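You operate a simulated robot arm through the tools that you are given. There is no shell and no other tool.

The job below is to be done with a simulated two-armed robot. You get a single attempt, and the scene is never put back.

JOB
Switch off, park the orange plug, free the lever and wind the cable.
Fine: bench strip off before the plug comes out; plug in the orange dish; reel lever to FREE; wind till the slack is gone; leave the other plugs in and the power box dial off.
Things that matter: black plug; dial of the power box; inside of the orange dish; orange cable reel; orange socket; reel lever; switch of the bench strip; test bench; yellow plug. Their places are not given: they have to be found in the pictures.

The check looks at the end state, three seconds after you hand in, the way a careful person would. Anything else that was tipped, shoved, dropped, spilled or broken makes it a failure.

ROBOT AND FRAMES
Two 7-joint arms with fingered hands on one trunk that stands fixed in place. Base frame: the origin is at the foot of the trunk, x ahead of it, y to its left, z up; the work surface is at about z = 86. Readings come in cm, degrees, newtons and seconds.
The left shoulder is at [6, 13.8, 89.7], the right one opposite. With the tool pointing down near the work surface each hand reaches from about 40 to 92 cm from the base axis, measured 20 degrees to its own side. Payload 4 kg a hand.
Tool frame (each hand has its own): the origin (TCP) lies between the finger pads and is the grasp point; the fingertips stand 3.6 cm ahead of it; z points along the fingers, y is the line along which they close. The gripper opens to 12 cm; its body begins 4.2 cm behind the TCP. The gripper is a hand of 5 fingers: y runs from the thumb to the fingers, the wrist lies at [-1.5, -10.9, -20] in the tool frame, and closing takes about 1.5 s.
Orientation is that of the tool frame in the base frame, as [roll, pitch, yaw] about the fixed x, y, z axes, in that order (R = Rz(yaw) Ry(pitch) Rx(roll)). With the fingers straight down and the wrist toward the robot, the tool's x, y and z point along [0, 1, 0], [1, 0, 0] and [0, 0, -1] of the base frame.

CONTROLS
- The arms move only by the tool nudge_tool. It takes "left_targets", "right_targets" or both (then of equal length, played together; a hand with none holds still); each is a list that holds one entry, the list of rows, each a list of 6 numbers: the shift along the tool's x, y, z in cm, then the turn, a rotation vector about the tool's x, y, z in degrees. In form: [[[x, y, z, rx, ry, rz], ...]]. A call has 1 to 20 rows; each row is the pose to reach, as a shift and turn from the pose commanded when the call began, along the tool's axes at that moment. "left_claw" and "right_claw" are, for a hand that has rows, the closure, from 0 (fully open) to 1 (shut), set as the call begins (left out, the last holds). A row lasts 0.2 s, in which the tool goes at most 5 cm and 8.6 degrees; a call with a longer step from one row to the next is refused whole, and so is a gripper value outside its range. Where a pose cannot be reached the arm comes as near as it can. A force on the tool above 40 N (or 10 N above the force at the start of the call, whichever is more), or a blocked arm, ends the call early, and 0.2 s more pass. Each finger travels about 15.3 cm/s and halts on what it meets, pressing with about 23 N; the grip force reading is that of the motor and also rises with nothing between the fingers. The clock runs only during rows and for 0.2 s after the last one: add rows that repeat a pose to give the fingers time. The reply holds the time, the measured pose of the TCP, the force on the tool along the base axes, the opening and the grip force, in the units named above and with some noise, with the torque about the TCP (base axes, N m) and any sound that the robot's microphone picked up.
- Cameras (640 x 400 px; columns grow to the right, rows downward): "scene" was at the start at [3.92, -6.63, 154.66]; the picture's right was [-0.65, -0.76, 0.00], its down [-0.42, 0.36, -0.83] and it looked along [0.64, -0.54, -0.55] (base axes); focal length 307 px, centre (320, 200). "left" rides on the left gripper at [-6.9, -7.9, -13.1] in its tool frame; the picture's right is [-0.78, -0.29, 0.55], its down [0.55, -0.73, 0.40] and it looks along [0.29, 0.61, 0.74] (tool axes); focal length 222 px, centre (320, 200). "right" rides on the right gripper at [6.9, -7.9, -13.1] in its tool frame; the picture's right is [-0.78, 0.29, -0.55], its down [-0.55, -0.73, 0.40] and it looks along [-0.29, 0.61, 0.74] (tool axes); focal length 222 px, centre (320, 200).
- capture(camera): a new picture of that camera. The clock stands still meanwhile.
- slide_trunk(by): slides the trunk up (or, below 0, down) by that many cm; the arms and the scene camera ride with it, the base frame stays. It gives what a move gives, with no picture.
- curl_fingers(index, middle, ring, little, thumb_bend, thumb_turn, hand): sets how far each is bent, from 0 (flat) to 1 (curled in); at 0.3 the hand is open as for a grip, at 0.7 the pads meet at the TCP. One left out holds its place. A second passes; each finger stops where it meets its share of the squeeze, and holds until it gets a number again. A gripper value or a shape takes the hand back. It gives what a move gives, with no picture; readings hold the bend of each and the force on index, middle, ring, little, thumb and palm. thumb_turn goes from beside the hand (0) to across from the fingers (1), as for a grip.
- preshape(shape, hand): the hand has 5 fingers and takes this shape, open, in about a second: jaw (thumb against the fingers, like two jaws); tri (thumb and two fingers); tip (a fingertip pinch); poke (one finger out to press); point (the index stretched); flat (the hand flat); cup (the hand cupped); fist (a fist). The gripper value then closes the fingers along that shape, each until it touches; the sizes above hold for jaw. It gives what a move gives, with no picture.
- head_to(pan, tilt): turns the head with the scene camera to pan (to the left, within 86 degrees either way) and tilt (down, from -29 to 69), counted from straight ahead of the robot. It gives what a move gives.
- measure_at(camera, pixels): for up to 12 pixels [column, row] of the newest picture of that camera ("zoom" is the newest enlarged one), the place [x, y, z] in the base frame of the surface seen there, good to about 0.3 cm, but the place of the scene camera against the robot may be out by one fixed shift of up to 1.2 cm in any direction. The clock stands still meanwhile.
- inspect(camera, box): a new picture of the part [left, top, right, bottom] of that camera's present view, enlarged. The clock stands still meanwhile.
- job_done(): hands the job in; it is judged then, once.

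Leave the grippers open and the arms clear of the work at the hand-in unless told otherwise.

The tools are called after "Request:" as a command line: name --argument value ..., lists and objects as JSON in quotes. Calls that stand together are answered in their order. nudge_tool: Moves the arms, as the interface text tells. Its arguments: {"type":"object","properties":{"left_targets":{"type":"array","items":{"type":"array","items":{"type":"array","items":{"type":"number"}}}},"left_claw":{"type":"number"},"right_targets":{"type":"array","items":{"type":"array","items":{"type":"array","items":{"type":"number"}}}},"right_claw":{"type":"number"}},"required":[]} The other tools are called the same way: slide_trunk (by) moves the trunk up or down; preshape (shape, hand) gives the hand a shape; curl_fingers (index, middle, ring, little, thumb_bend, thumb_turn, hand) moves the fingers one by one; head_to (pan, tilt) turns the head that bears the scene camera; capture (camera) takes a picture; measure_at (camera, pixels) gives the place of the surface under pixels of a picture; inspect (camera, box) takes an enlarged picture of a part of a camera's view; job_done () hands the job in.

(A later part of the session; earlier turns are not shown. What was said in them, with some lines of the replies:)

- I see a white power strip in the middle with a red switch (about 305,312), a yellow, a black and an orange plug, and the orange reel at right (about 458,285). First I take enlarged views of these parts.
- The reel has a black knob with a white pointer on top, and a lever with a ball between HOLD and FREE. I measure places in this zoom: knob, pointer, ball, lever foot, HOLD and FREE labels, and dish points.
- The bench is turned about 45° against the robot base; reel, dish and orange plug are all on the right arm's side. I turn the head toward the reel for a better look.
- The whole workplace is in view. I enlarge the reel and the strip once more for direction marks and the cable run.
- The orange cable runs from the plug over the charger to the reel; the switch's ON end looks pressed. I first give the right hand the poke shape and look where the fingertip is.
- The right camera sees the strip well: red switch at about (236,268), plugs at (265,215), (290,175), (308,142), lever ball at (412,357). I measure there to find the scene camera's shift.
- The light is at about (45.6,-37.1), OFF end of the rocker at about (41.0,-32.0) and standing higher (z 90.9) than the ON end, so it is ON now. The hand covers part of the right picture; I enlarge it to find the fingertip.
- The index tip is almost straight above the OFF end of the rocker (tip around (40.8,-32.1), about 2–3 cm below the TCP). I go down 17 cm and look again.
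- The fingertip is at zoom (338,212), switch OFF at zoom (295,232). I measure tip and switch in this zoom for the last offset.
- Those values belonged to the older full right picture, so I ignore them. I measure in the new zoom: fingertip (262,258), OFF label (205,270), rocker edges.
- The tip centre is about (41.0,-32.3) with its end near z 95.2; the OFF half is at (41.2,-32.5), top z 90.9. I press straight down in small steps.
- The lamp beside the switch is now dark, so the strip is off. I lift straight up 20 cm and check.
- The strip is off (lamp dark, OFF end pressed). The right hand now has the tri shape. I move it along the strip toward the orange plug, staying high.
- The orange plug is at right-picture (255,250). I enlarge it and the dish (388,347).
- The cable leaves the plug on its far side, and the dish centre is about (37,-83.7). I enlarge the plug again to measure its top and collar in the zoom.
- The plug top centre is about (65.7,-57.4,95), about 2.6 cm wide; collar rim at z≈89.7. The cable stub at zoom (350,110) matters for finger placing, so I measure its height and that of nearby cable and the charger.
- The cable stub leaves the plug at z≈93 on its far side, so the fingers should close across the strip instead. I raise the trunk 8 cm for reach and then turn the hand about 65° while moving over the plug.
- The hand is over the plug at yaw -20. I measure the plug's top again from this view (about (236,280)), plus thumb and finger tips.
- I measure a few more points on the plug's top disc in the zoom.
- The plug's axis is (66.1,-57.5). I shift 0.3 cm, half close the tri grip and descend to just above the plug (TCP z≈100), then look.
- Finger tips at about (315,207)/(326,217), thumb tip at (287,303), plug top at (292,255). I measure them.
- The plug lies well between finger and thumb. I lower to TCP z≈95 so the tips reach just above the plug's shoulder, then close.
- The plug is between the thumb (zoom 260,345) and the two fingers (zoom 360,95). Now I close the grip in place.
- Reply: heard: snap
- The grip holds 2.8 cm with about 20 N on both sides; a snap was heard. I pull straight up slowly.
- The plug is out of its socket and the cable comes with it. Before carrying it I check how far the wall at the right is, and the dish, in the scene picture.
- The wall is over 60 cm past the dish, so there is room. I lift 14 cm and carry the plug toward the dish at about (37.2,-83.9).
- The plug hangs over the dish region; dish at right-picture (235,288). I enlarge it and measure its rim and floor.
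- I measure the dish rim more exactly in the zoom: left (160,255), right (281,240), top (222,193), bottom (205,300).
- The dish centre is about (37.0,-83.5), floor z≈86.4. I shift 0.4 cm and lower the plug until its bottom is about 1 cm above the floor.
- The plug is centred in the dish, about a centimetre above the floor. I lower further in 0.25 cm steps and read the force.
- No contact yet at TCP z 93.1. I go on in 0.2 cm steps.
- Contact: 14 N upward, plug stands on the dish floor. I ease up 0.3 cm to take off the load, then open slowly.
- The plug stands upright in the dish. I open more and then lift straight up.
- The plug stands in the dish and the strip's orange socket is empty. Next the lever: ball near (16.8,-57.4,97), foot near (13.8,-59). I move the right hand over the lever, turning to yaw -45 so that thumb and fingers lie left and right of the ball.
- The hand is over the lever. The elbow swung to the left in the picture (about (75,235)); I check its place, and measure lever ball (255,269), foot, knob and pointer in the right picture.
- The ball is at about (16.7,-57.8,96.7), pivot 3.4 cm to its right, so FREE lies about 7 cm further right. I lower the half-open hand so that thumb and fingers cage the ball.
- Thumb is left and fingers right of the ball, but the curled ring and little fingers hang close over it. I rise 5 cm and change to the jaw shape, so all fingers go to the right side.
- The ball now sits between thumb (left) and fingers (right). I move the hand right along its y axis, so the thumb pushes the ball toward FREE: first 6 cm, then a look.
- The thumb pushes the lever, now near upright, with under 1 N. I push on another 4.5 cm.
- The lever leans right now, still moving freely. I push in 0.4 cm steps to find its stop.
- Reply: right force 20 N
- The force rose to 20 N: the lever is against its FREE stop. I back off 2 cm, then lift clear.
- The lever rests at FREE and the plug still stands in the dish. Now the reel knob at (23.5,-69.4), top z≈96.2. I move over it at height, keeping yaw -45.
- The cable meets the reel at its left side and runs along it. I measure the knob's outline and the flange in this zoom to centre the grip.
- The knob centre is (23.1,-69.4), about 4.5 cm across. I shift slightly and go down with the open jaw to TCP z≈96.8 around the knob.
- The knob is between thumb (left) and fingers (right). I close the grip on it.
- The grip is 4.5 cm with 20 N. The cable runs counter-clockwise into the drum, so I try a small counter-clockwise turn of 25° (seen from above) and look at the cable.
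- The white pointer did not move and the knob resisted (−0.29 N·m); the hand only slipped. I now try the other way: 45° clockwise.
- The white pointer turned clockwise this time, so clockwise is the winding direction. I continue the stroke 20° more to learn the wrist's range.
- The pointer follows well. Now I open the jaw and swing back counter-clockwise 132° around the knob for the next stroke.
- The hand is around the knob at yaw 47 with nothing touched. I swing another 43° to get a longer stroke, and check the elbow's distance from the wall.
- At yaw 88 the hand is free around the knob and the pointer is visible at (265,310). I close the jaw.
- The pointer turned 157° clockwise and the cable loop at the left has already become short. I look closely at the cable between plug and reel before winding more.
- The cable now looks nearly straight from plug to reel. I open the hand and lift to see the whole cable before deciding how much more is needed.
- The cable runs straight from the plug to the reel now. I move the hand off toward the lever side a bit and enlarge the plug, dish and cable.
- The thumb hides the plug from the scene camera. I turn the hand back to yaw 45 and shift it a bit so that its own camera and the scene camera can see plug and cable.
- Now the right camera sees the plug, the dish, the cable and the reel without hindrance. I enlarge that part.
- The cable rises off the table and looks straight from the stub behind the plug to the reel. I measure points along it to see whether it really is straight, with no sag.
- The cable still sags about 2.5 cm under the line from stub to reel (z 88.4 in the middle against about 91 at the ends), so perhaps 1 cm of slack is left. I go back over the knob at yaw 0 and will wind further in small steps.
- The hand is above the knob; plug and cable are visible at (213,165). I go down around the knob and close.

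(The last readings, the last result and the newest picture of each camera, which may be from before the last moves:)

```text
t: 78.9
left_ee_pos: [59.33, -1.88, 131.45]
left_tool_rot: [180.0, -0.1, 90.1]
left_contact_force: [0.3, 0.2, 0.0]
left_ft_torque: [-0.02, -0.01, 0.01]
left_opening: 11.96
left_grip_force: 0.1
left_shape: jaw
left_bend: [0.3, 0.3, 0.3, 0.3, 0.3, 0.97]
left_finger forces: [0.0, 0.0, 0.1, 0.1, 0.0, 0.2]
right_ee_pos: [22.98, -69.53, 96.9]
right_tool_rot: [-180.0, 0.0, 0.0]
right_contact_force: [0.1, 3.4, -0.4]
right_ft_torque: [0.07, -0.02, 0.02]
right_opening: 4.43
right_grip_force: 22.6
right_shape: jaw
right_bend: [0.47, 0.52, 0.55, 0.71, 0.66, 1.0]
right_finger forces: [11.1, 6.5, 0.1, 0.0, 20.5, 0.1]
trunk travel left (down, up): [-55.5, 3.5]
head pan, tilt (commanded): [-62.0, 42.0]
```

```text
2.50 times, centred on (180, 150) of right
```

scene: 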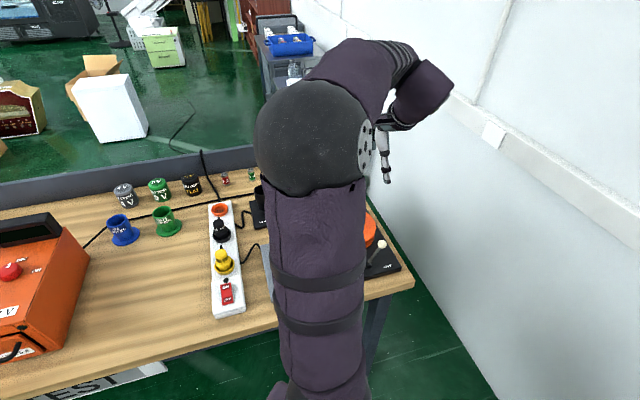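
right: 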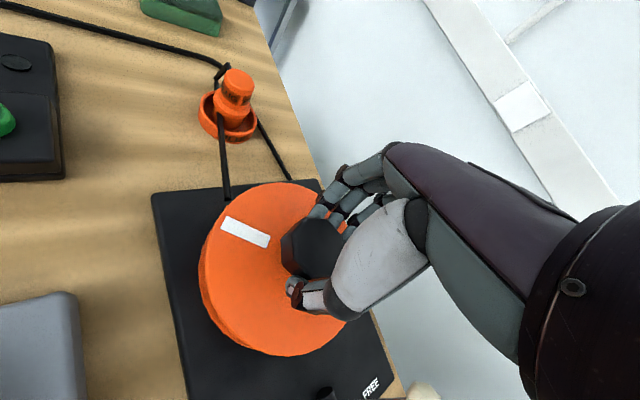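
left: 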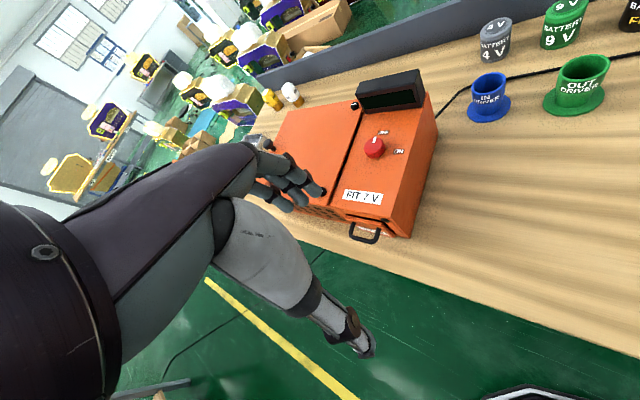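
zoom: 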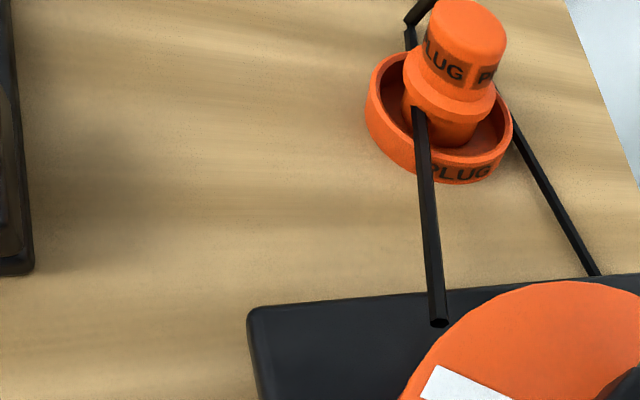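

The grip holds. I wind 15° clockwise in 3° steps and read the torque, then look at plug and cable.

Request:
nudge_tool --right_targets '[[[0, 0, 0, 0, 0, 3], [0, 0, 0, 0, 0, 6], [0, 0, 0, 0, 0, 9], [0, 0, 0, 0, 0, 12], [0, 0, 0, 0, 0, 15], [0, 0, 0, 0, 0, 15]]]'

Request:
capture --camera "right"

Request:
inspect --camera "right" --box '[80, 70, 240, 230]'

```text
t: 80.3
left_ee_pos: [59.28, -1.79, 131.38]
left_tool_rot: [180.0, -0.1, 90.0]
left_contact_force: [-0.1, -0.2, 0.3]
left_ft_torque: [-0.02, -0.02, -0.01]
left_opening: 11.98
left_grip_force: 0.0
left_shape: jaw
left_bend: [0.3, 0.3, 0.3, 0.3, 0.3, 0.97]
left_finger forces: [0.0, 0.0, 0.0, 0.0, 0.0, 0.0]
right_ee_pos: [23.14, -69.56, 96.8]
right_tool_rot: [179.9, -0.1, -14.9]
right_contact_force: [-0.6, -1.3, 3.8]
right_ft_torque: [-0.02, 0.08, -0.02]
right_opening: 4.41
right_grip_force: 22.8
right_shape: jaw
right_bend: [0.47, 0.51, 0.55, 0.71, 0.66, 1.0]
right_finger forces: [13.1, 8.3, 0.1, 0.0, 19.9, 0.0]
trunk travel left (down, up): [-55.5, 3.5]
head pan, tilt (commanded): [-62.0, 42.0]
```

```text
taken
```

right: 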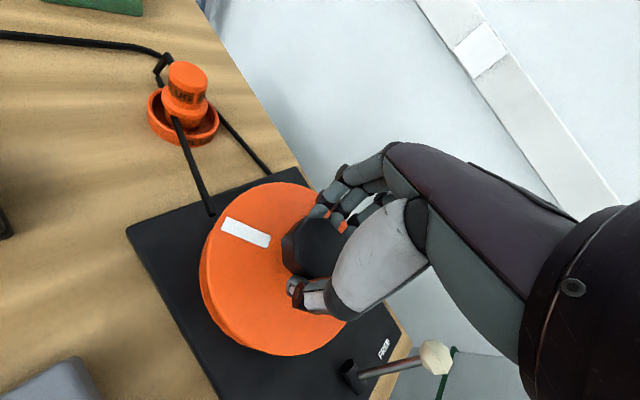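

```text
2.50 times, centred on (160, 150) of right
```

zoom: 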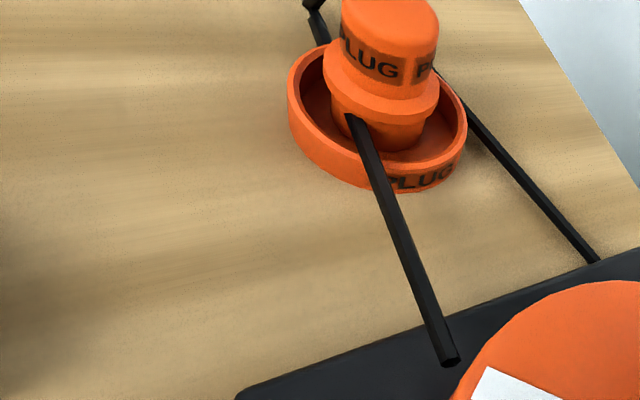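

Torque is still near zero and the plug stands still. I measure the cable's heights again in this zoom to follow the sag.

Request:
measure_at --camera "zoom" --pixels '[[318, 25], [310, 5], [352, 125], [365, 155], [380, 190], [395, 230], [410, 265], [430, 315], [447, 355], [385, 20]]'

Request:
nudge_tool --right_targets '[[[0, 0, 0, 0, 0, 4], [0, 0, 0, 0, 0, 8], [0, 0, 0, 0, 0, 12], [0, 0, 0, 0, 0, 16], [0, 0, 0, 0, 0, 20], [0, 0, 0, 0, 0, 20]]]'

Request:
capture --camera "right"

Request:
inspect --camera "right" --box '[60, 70, 240, 260]'

```text
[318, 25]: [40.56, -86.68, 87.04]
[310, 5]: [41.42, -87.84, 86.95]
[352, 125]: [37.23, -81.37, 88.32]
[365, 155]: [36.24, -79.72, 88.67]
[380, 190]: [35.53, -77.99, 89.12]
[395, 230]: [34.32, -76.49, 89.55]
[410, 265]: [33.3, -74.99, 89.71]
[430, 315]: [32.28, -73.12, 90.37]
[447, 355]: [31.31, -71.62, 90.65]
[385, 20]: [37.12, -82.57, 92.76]
```

```text
t: 81.7
left_ee_pos: [59.23, -1.88, 131.47]
left_tool_rot: [-180.0, 0.0, 90.0]
left_contact_force: [0.8, 0.1, -0.3]
left_ft_torque: [0.0, -0.01, -0.02]
left_opening: 11.96
left_grip_force: 0.1
left_shape: jaw
left_bend: [0.3, 0.3, 0.3, 0.3, 0.3, 0.97]
left_finger forces: [0.0, 0.0, 0.1, 0.0, 0.0, 0.1]
right_ee_pos: [23.18, -69.44, 96.79]
right_tool_rot: [180.0, -0.1, -35.1]
right_contact_force: [0.2, -2.4, 6.7]
right_ft_torque: [-0.12, 0.07, 0.04]
right_opening: 4.42
right_grip_force: 22.7
right_shape: jaw
right_bend: [0.47, 0.51, 0.55, 0.71, 0.67, 1.0]
right_finger forces: [14.0, 8.1, 0.1, 0.1, 20.1, 0.1]
trunk travel left (down, up): [-55.5, 3.5]
head pan, tilt (commanded): [-62.0, 42.0]
```

```text
taken
```

right: 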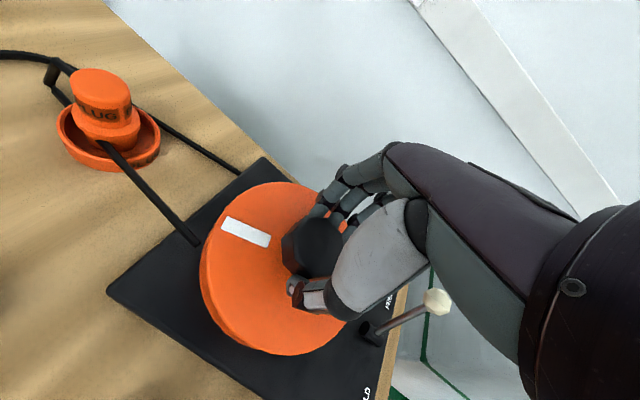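

```text
2.11 times, centred on (150, 165) of right
```

zoom: 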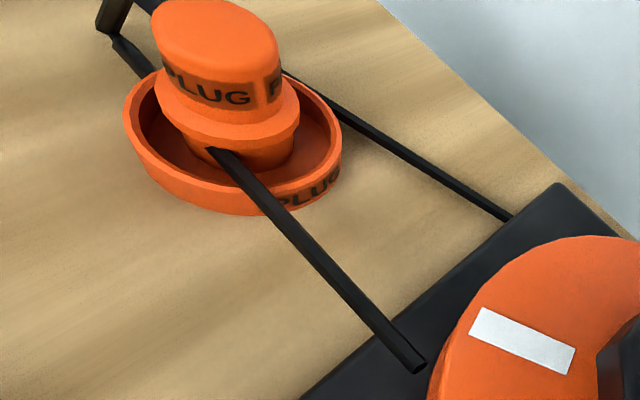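

The measured cable points lie on one straight 3D line from behind the plug (41.4,-87.8,87) to the reel (31.3,-71.6,90.6), so it is stretched. I check the part behind the plug in the newest zoom, to see if it still changes with winding.

Request:
measure_at --camera "zoom" --pixels '[[112, 12], [117, 42], [133, 60], [148, 74], [220, 155], [250, 190], [290, 235], [330, 280], [370, 320], [412, 362], [215, 25], [245, 150]]'

Request:
inspect --camera "scene" --box '[310, 160, 400, 245]'

```text
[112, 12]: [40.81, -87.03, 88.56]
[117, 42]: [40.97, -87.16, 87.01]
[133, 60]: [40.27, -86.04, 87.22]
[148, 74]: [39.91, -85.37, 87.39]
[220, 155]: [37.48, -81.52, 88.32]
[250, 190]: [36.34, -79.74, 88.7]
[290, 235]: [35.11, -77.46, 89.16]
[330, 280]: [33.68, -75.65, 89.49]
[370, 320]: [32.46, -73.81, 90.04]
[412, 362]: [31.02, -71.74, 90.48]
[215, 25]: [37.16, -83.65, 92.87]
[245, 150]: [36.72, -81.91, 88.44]
```

```text
4.71 times, centred on (355, 202) of scene
```

zoom: 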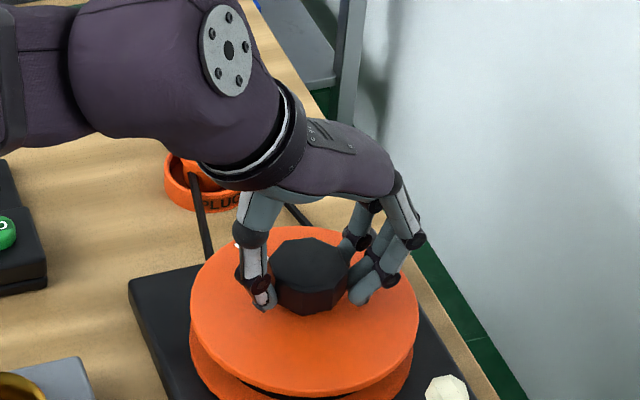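

The line from the boot behind the plug to the reel is quite straight. To be sure that no slack is left I wind on gently within this stroke, 24° more, watching torque and plug.

Request:
nudge_tool --right_targets '[[[0, 0, 0, 0, 0, 4], [0, 0, 0, 0, 0, 8], [0, 0, 0, 0, 0, 12], [0, 0, 0, 0, 0, 16], [0, 0, 0, 0, 0, 20], [0, 0, 0, 0, 0, 24], [0, 0, 0, 0, 0, 24]]]'

Request:
capture --camera "right"

Request:
inspect --camera "scene" --box '[310, 160, 400, 245]'

```text
t: 83.3
left_ee_pos: [59.2, -2.09, 131.46]
left_tool_rot: [180.0, 0.1, 90.0]
left_contact_force: [-0.5, -0.3, -0.2]
left_ft_torque: [0.0, 0.02, -0.02]
left_opening: 11.99
left_grip_force: 0.1
left_shape: jaw
left_bend: [0.3, 0.3, 0.3, 0.3, 0.3, 0.97]
left_finger forces: [0.0, 0.0, 0.1, 0.0, 0.0, 0.0]
right_ee_pos: [23.2, -69.53, 96.97]
right_tool_rot: [180.0, -0.1, -59.0]
right_contact_force: [4.0, -9.6, 3.9]
right_ft_torque: [-0.35, -0.02, 0.42]
right_opening: 4.36
right_grip_force: 23.2
right_shape: jaw
right_bend: [0.47, 0.51, 0.55, 0.71, 0.67, 1.0]
right_finger forces: [15.8, 8.1, 0.0, 0.0, 20.1, 0.1]
trunk travel left (down, up): [-55.5, 3.5]
head pan, tilt (commanded): [-62.0, 42.0]
```

```text
taken
```

right: 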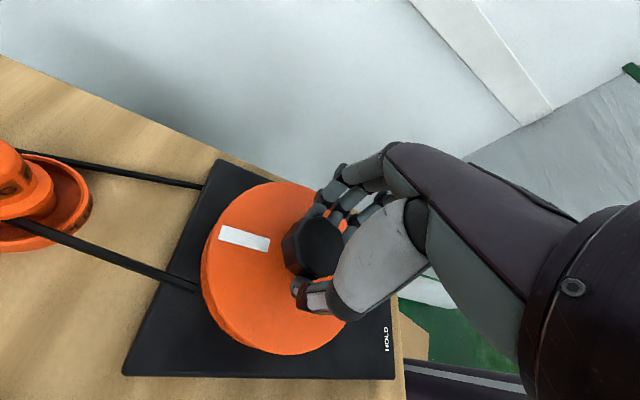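

```text
4.71 times, centred on (355, 202) of scene
```

zoom: 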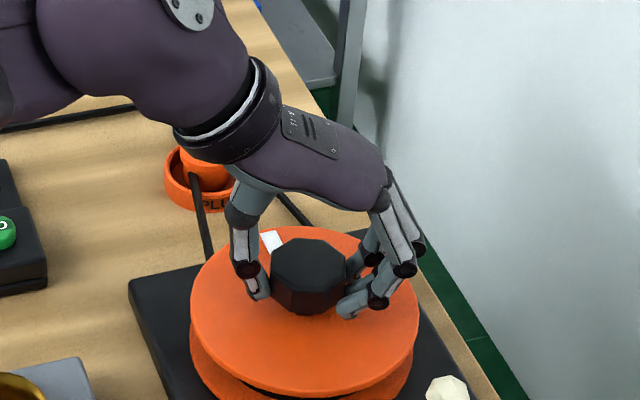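

The torque jumped to 0.42 N·m against winding: the cable is tight, the end of the slack is reached. I stop winding, open the hand and lift straight up.

Request:
nudge_tool --right_targets '[[[0, 0, 0, 0, 0, -3], [0, 0, 0, 0, 0, -3], [0, 0, 0, 0, 0, -3], [0, 0, 0, 0, 0, -3], [0, 0, 0, 0, 0, -3], [0, 0, -3, 0, 0, -3], [0, 0, -7, 0, 0, -3], [0, 0, -11, 0, 0, -3], [0, 0, -15, 0, 0, -3], [0, 0, -19, 0, 0, -3], [0, 0, -19, 0, 0, -3]]]' --right_claw 0.0

Request:
capture --camera "right"

Request:
inspect --camera "right" --box '[0, 140, 300, 330]'

Request:
inspect --camera "scene" --box '[310, 160, 400, 245]'

```text
t: 85.7
left_ee_pos: [59.29, -1.88, 131.29]
left_tool_rot: [-179.9, 0.0, 90.1]
left_contact_force: [0.2, -0.4, 0.1]
left_ft_torque: [-0.02, 0.01, 0.01]
left_opening: 11.98
left_grip_force: 0.0
left_shape: jaw
left_bend: [0.3, 0.3, 0.3, 0.3, 0.3, 0.97]
left_finger forces: [0.0, 0.0, 0.0, 0.0, 0.0, 0.0]
right_ee_pos: [23.0, -69.43, 115.95]
right_tool_rot: [-180.0, -0.1, -56.0]
right_contact_force: [0.5, 0.3, -0.3]
right_ft_torque: [0.02, -0.03, -0.03]
right_opening: 11.97
right_grip_force: 0.1
right_shape: jaw
right_bend: [0.3, 0.3, 0.3, 0.3, 0.3, 0.97]
right_finger forces: [0.1, 0.1, 0.0, 0.0, 0.1, 0.1]
trunk travel left (down, up): [-55.5, 3.5]
head pan, tilt (commanded): [-62.0, 42.0]
```

```text
taken
```

right: 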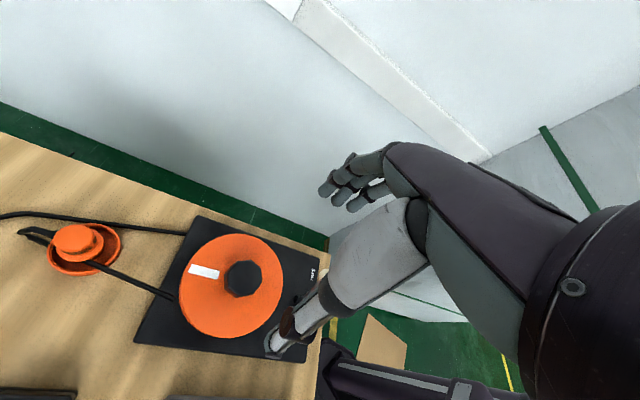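

```text
2.11 times, centred on (150, 235) of right
```

zoom: 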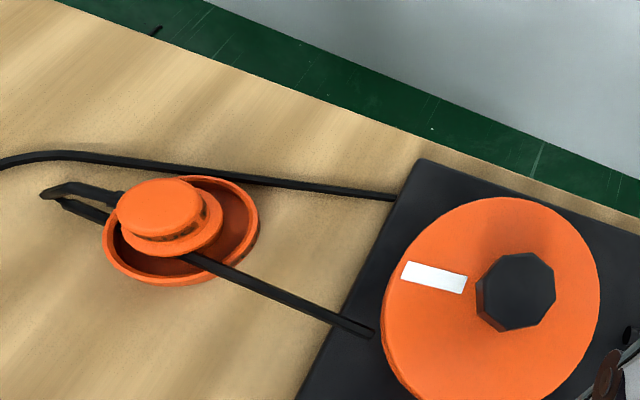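

```text
4.71 times, centred on (355, 202) of scene
```

zoom: 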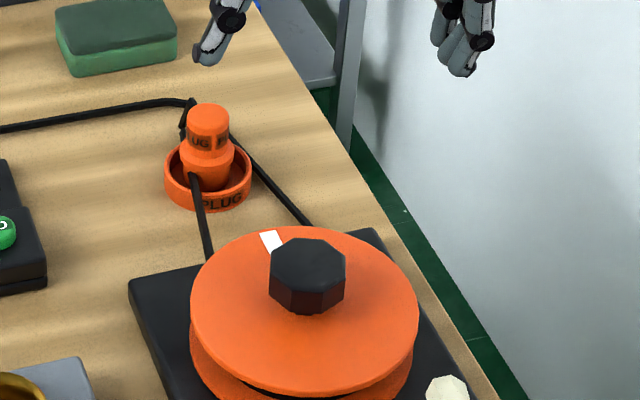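

After release the reel stayed where it was, the cable is straight and the plug is upright in the dish. I measure pointer and cable once more for a record.

Request:
measure_at --camera "right" --pixels '[[194, 269], [214, 273], [240, 279], [90, 260], [110, 271], [130, 280], [150, 289], [172, 297], [82, 240], [68, 238], [50, 240], [30, 235]]'

```text
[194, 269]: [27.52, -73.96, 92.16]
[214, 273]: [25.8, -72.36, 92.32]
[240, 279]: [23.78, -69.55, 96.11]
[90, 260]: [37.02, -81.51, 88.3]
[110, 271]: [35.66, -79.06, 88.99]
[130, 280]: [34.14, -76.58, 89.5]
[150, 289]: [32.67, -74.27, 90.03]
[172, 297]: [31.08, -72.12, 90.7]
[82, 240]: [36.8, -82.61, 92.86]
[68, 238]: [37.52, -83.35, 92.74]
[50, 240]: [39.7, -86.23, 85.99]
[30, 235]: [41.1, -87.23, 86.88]
```

The pointer went from -135° to -45° the long way: exactly 270° clockwise to a firm stop, with the cable straight. Now I withdraw the right hand up and back to about its starting place.

Request:
nudge_tool --right_targets '[[[0, 0, -4, 0, 0, -7.5], [0, 0, -8, 0, 0, -15], [0, 0, -12, 0, 0, -22.5], [0, 0, -16, 0, 0, -30], [0, 0, -20, 0, 0, -37.5], [-0.9, -1.7, -20, 0, 0, -45], [-1.8, -3.4, -20, 0, 0, -52.5], [-2.7, -5.1, -20, 0, 0, -60], [-3.6, -6.8, -20, 0, 0, -67.5], [-4.5, -8.5, -20, 0, 0, -75], [-5.4, -10.2, -20, 0, 0, -82.5], [-6.3, -11.9, -20, 0, 0, -90], [-7.2, -13.6, -20, 0, 0, -97.5], [-8.1, -15.3, -20, 0, 0, -105], [-9, -17, -20, 0, 0, -112.5], [-9.9, -18.7, -20, 0, 0, -120], [-10.8, -20.4, -20, 0, 0, -127.5], [-11.7, -22.1, -20, 0, 0, -135], [-12.6, -23.8, -20, 0, 0, -142.5], [-12.9, -24.4, -20, 0, 0, -146]]]'

Request:
capture --camera "scene"

Request:
capture --camera "right"

```text
t: 89.9
left_ee_pos: [59.25, -1.96, 131.47]
left_tool_rot: [-180.0, 0.1, 90.0]
left_contact_force: [0.5, 0.3, -0.2]
left_ft_torque: [0.02, 0.0, -0.01]
left_opening: 11.98
left_grip_force: 0.1
left_shape: jaw
left_bend: [0.3, 0.3, 0.3, 0.3, 0.3, 0.97]
left_finger forces: [0.0, 0.1, 0.1, 0.1, 0.0, 0.0]
right_ee_pos: [36.05, -45.26, 135.87]
right_tool_rot: [180.0, 0.0, 90.1]
right_contact_force: [-0.5, -0.1, -0.3]
right_ft_torque: [0.02, -0.03, 0.03]
right_opening: 11.94
right_grip_force: 0.0
right_shape: jaw
right_bend: [0.3, 0.3, 0.3, 0.3, 0.3, 0.97]
right_finger forces: [0.1, 0.1, 0.1, 0.0, 0.1, 0.0]
trunk travel left (down, up): [-55.5, 3.5]
head pan, tilt (commanded): [-62.0, 42.0]
```

```text
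taken
```

scene: 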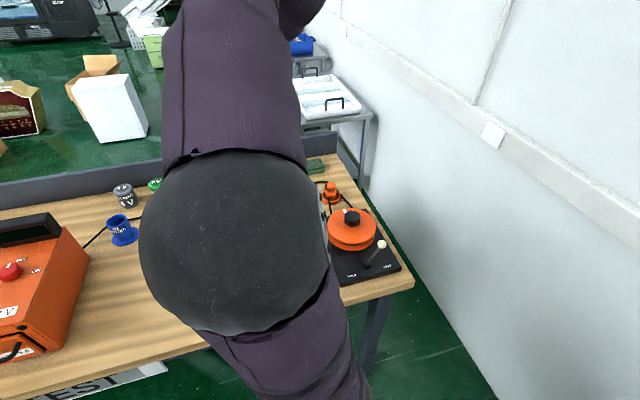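

```text
taken
```

right: 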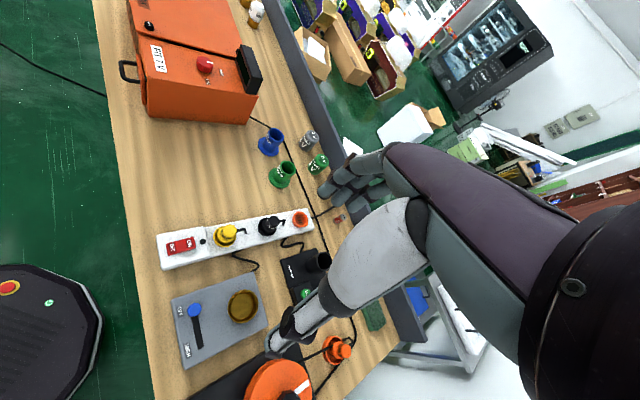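

The arm is back high over the bench. I make a final check with enlarged views: strip, plugs, reel, lever, dish and the power box dial.

Request:
inspect --camera "right" --box '[140, 200, 340, 290]'

Request:
inspect --camera "scene" --box '[310, 165, 410, 290]'

Request:
inspect --camera "right" --box '[110, 20, 330, 200]'

```text
3.20 times, centred on (240, 245) of right
```

zoom: 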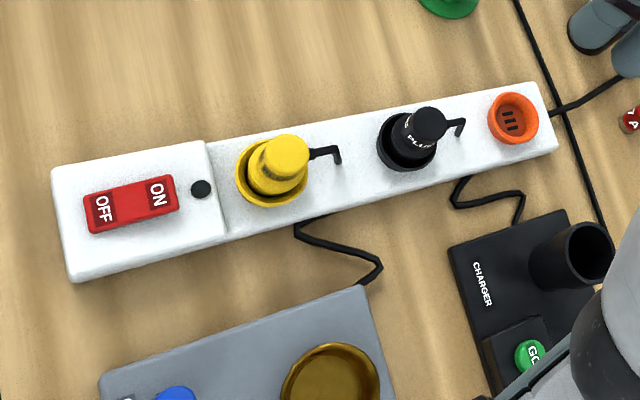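

```text
3.20 times, centred on (360, 228) of scene
```

zoom: 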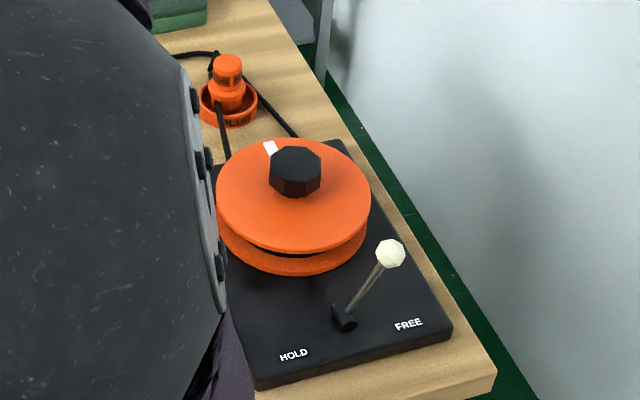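

```text
2.22 times, centred on (220, 110) of right
```

zoom: 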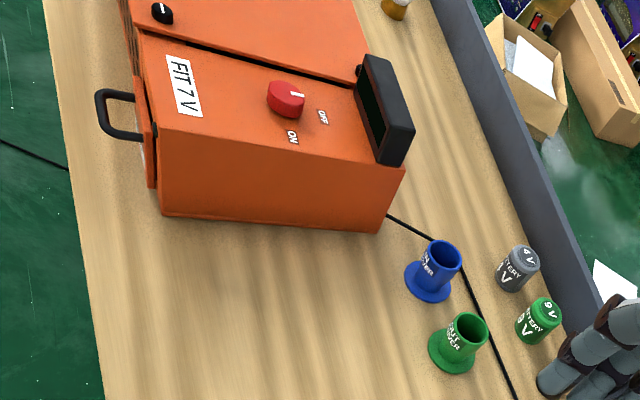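

Everything agrees: strip lamp dark with the rocker on OFF, yellow and black plugs seated, and the orange plug upright in its dish. The lever is at FREE, the cable is wound straight, and the power box dial points to OFF with a dark display. Both hands are open and clear, so I hand in.

Request:
job_done

```text
The job is handed in.
```

The job is done and handed in; I have no check result back yet.

- **Bench strip:** switched off first. Its lamp is dark and the rocker is pressed on OFF.
- **Orange plug:** pulled out of its socket after that and set upright in the orange dish.
- **Reel lever:** pushed over to FREE, up to its stop.
- **Cable:** wound 270° clockwise until the knob stopped firmly. The cable now runs straight from the plug to the reel, and it held after I let go.
- **Left alone:** the yellow and black plugs are still in, and the power box dial still points to OFF.

I saw nothing else moved or knocked over in the last pictures. Both hands are open and the arms are clear of the bench. The trunk is still 8 cm higher than at the start, because I raised it for reach.

One sound is unexplained: a "snap" as I gripped the orange plug, before pulling. The plug looked undamaged and its cable still attached afterwards.
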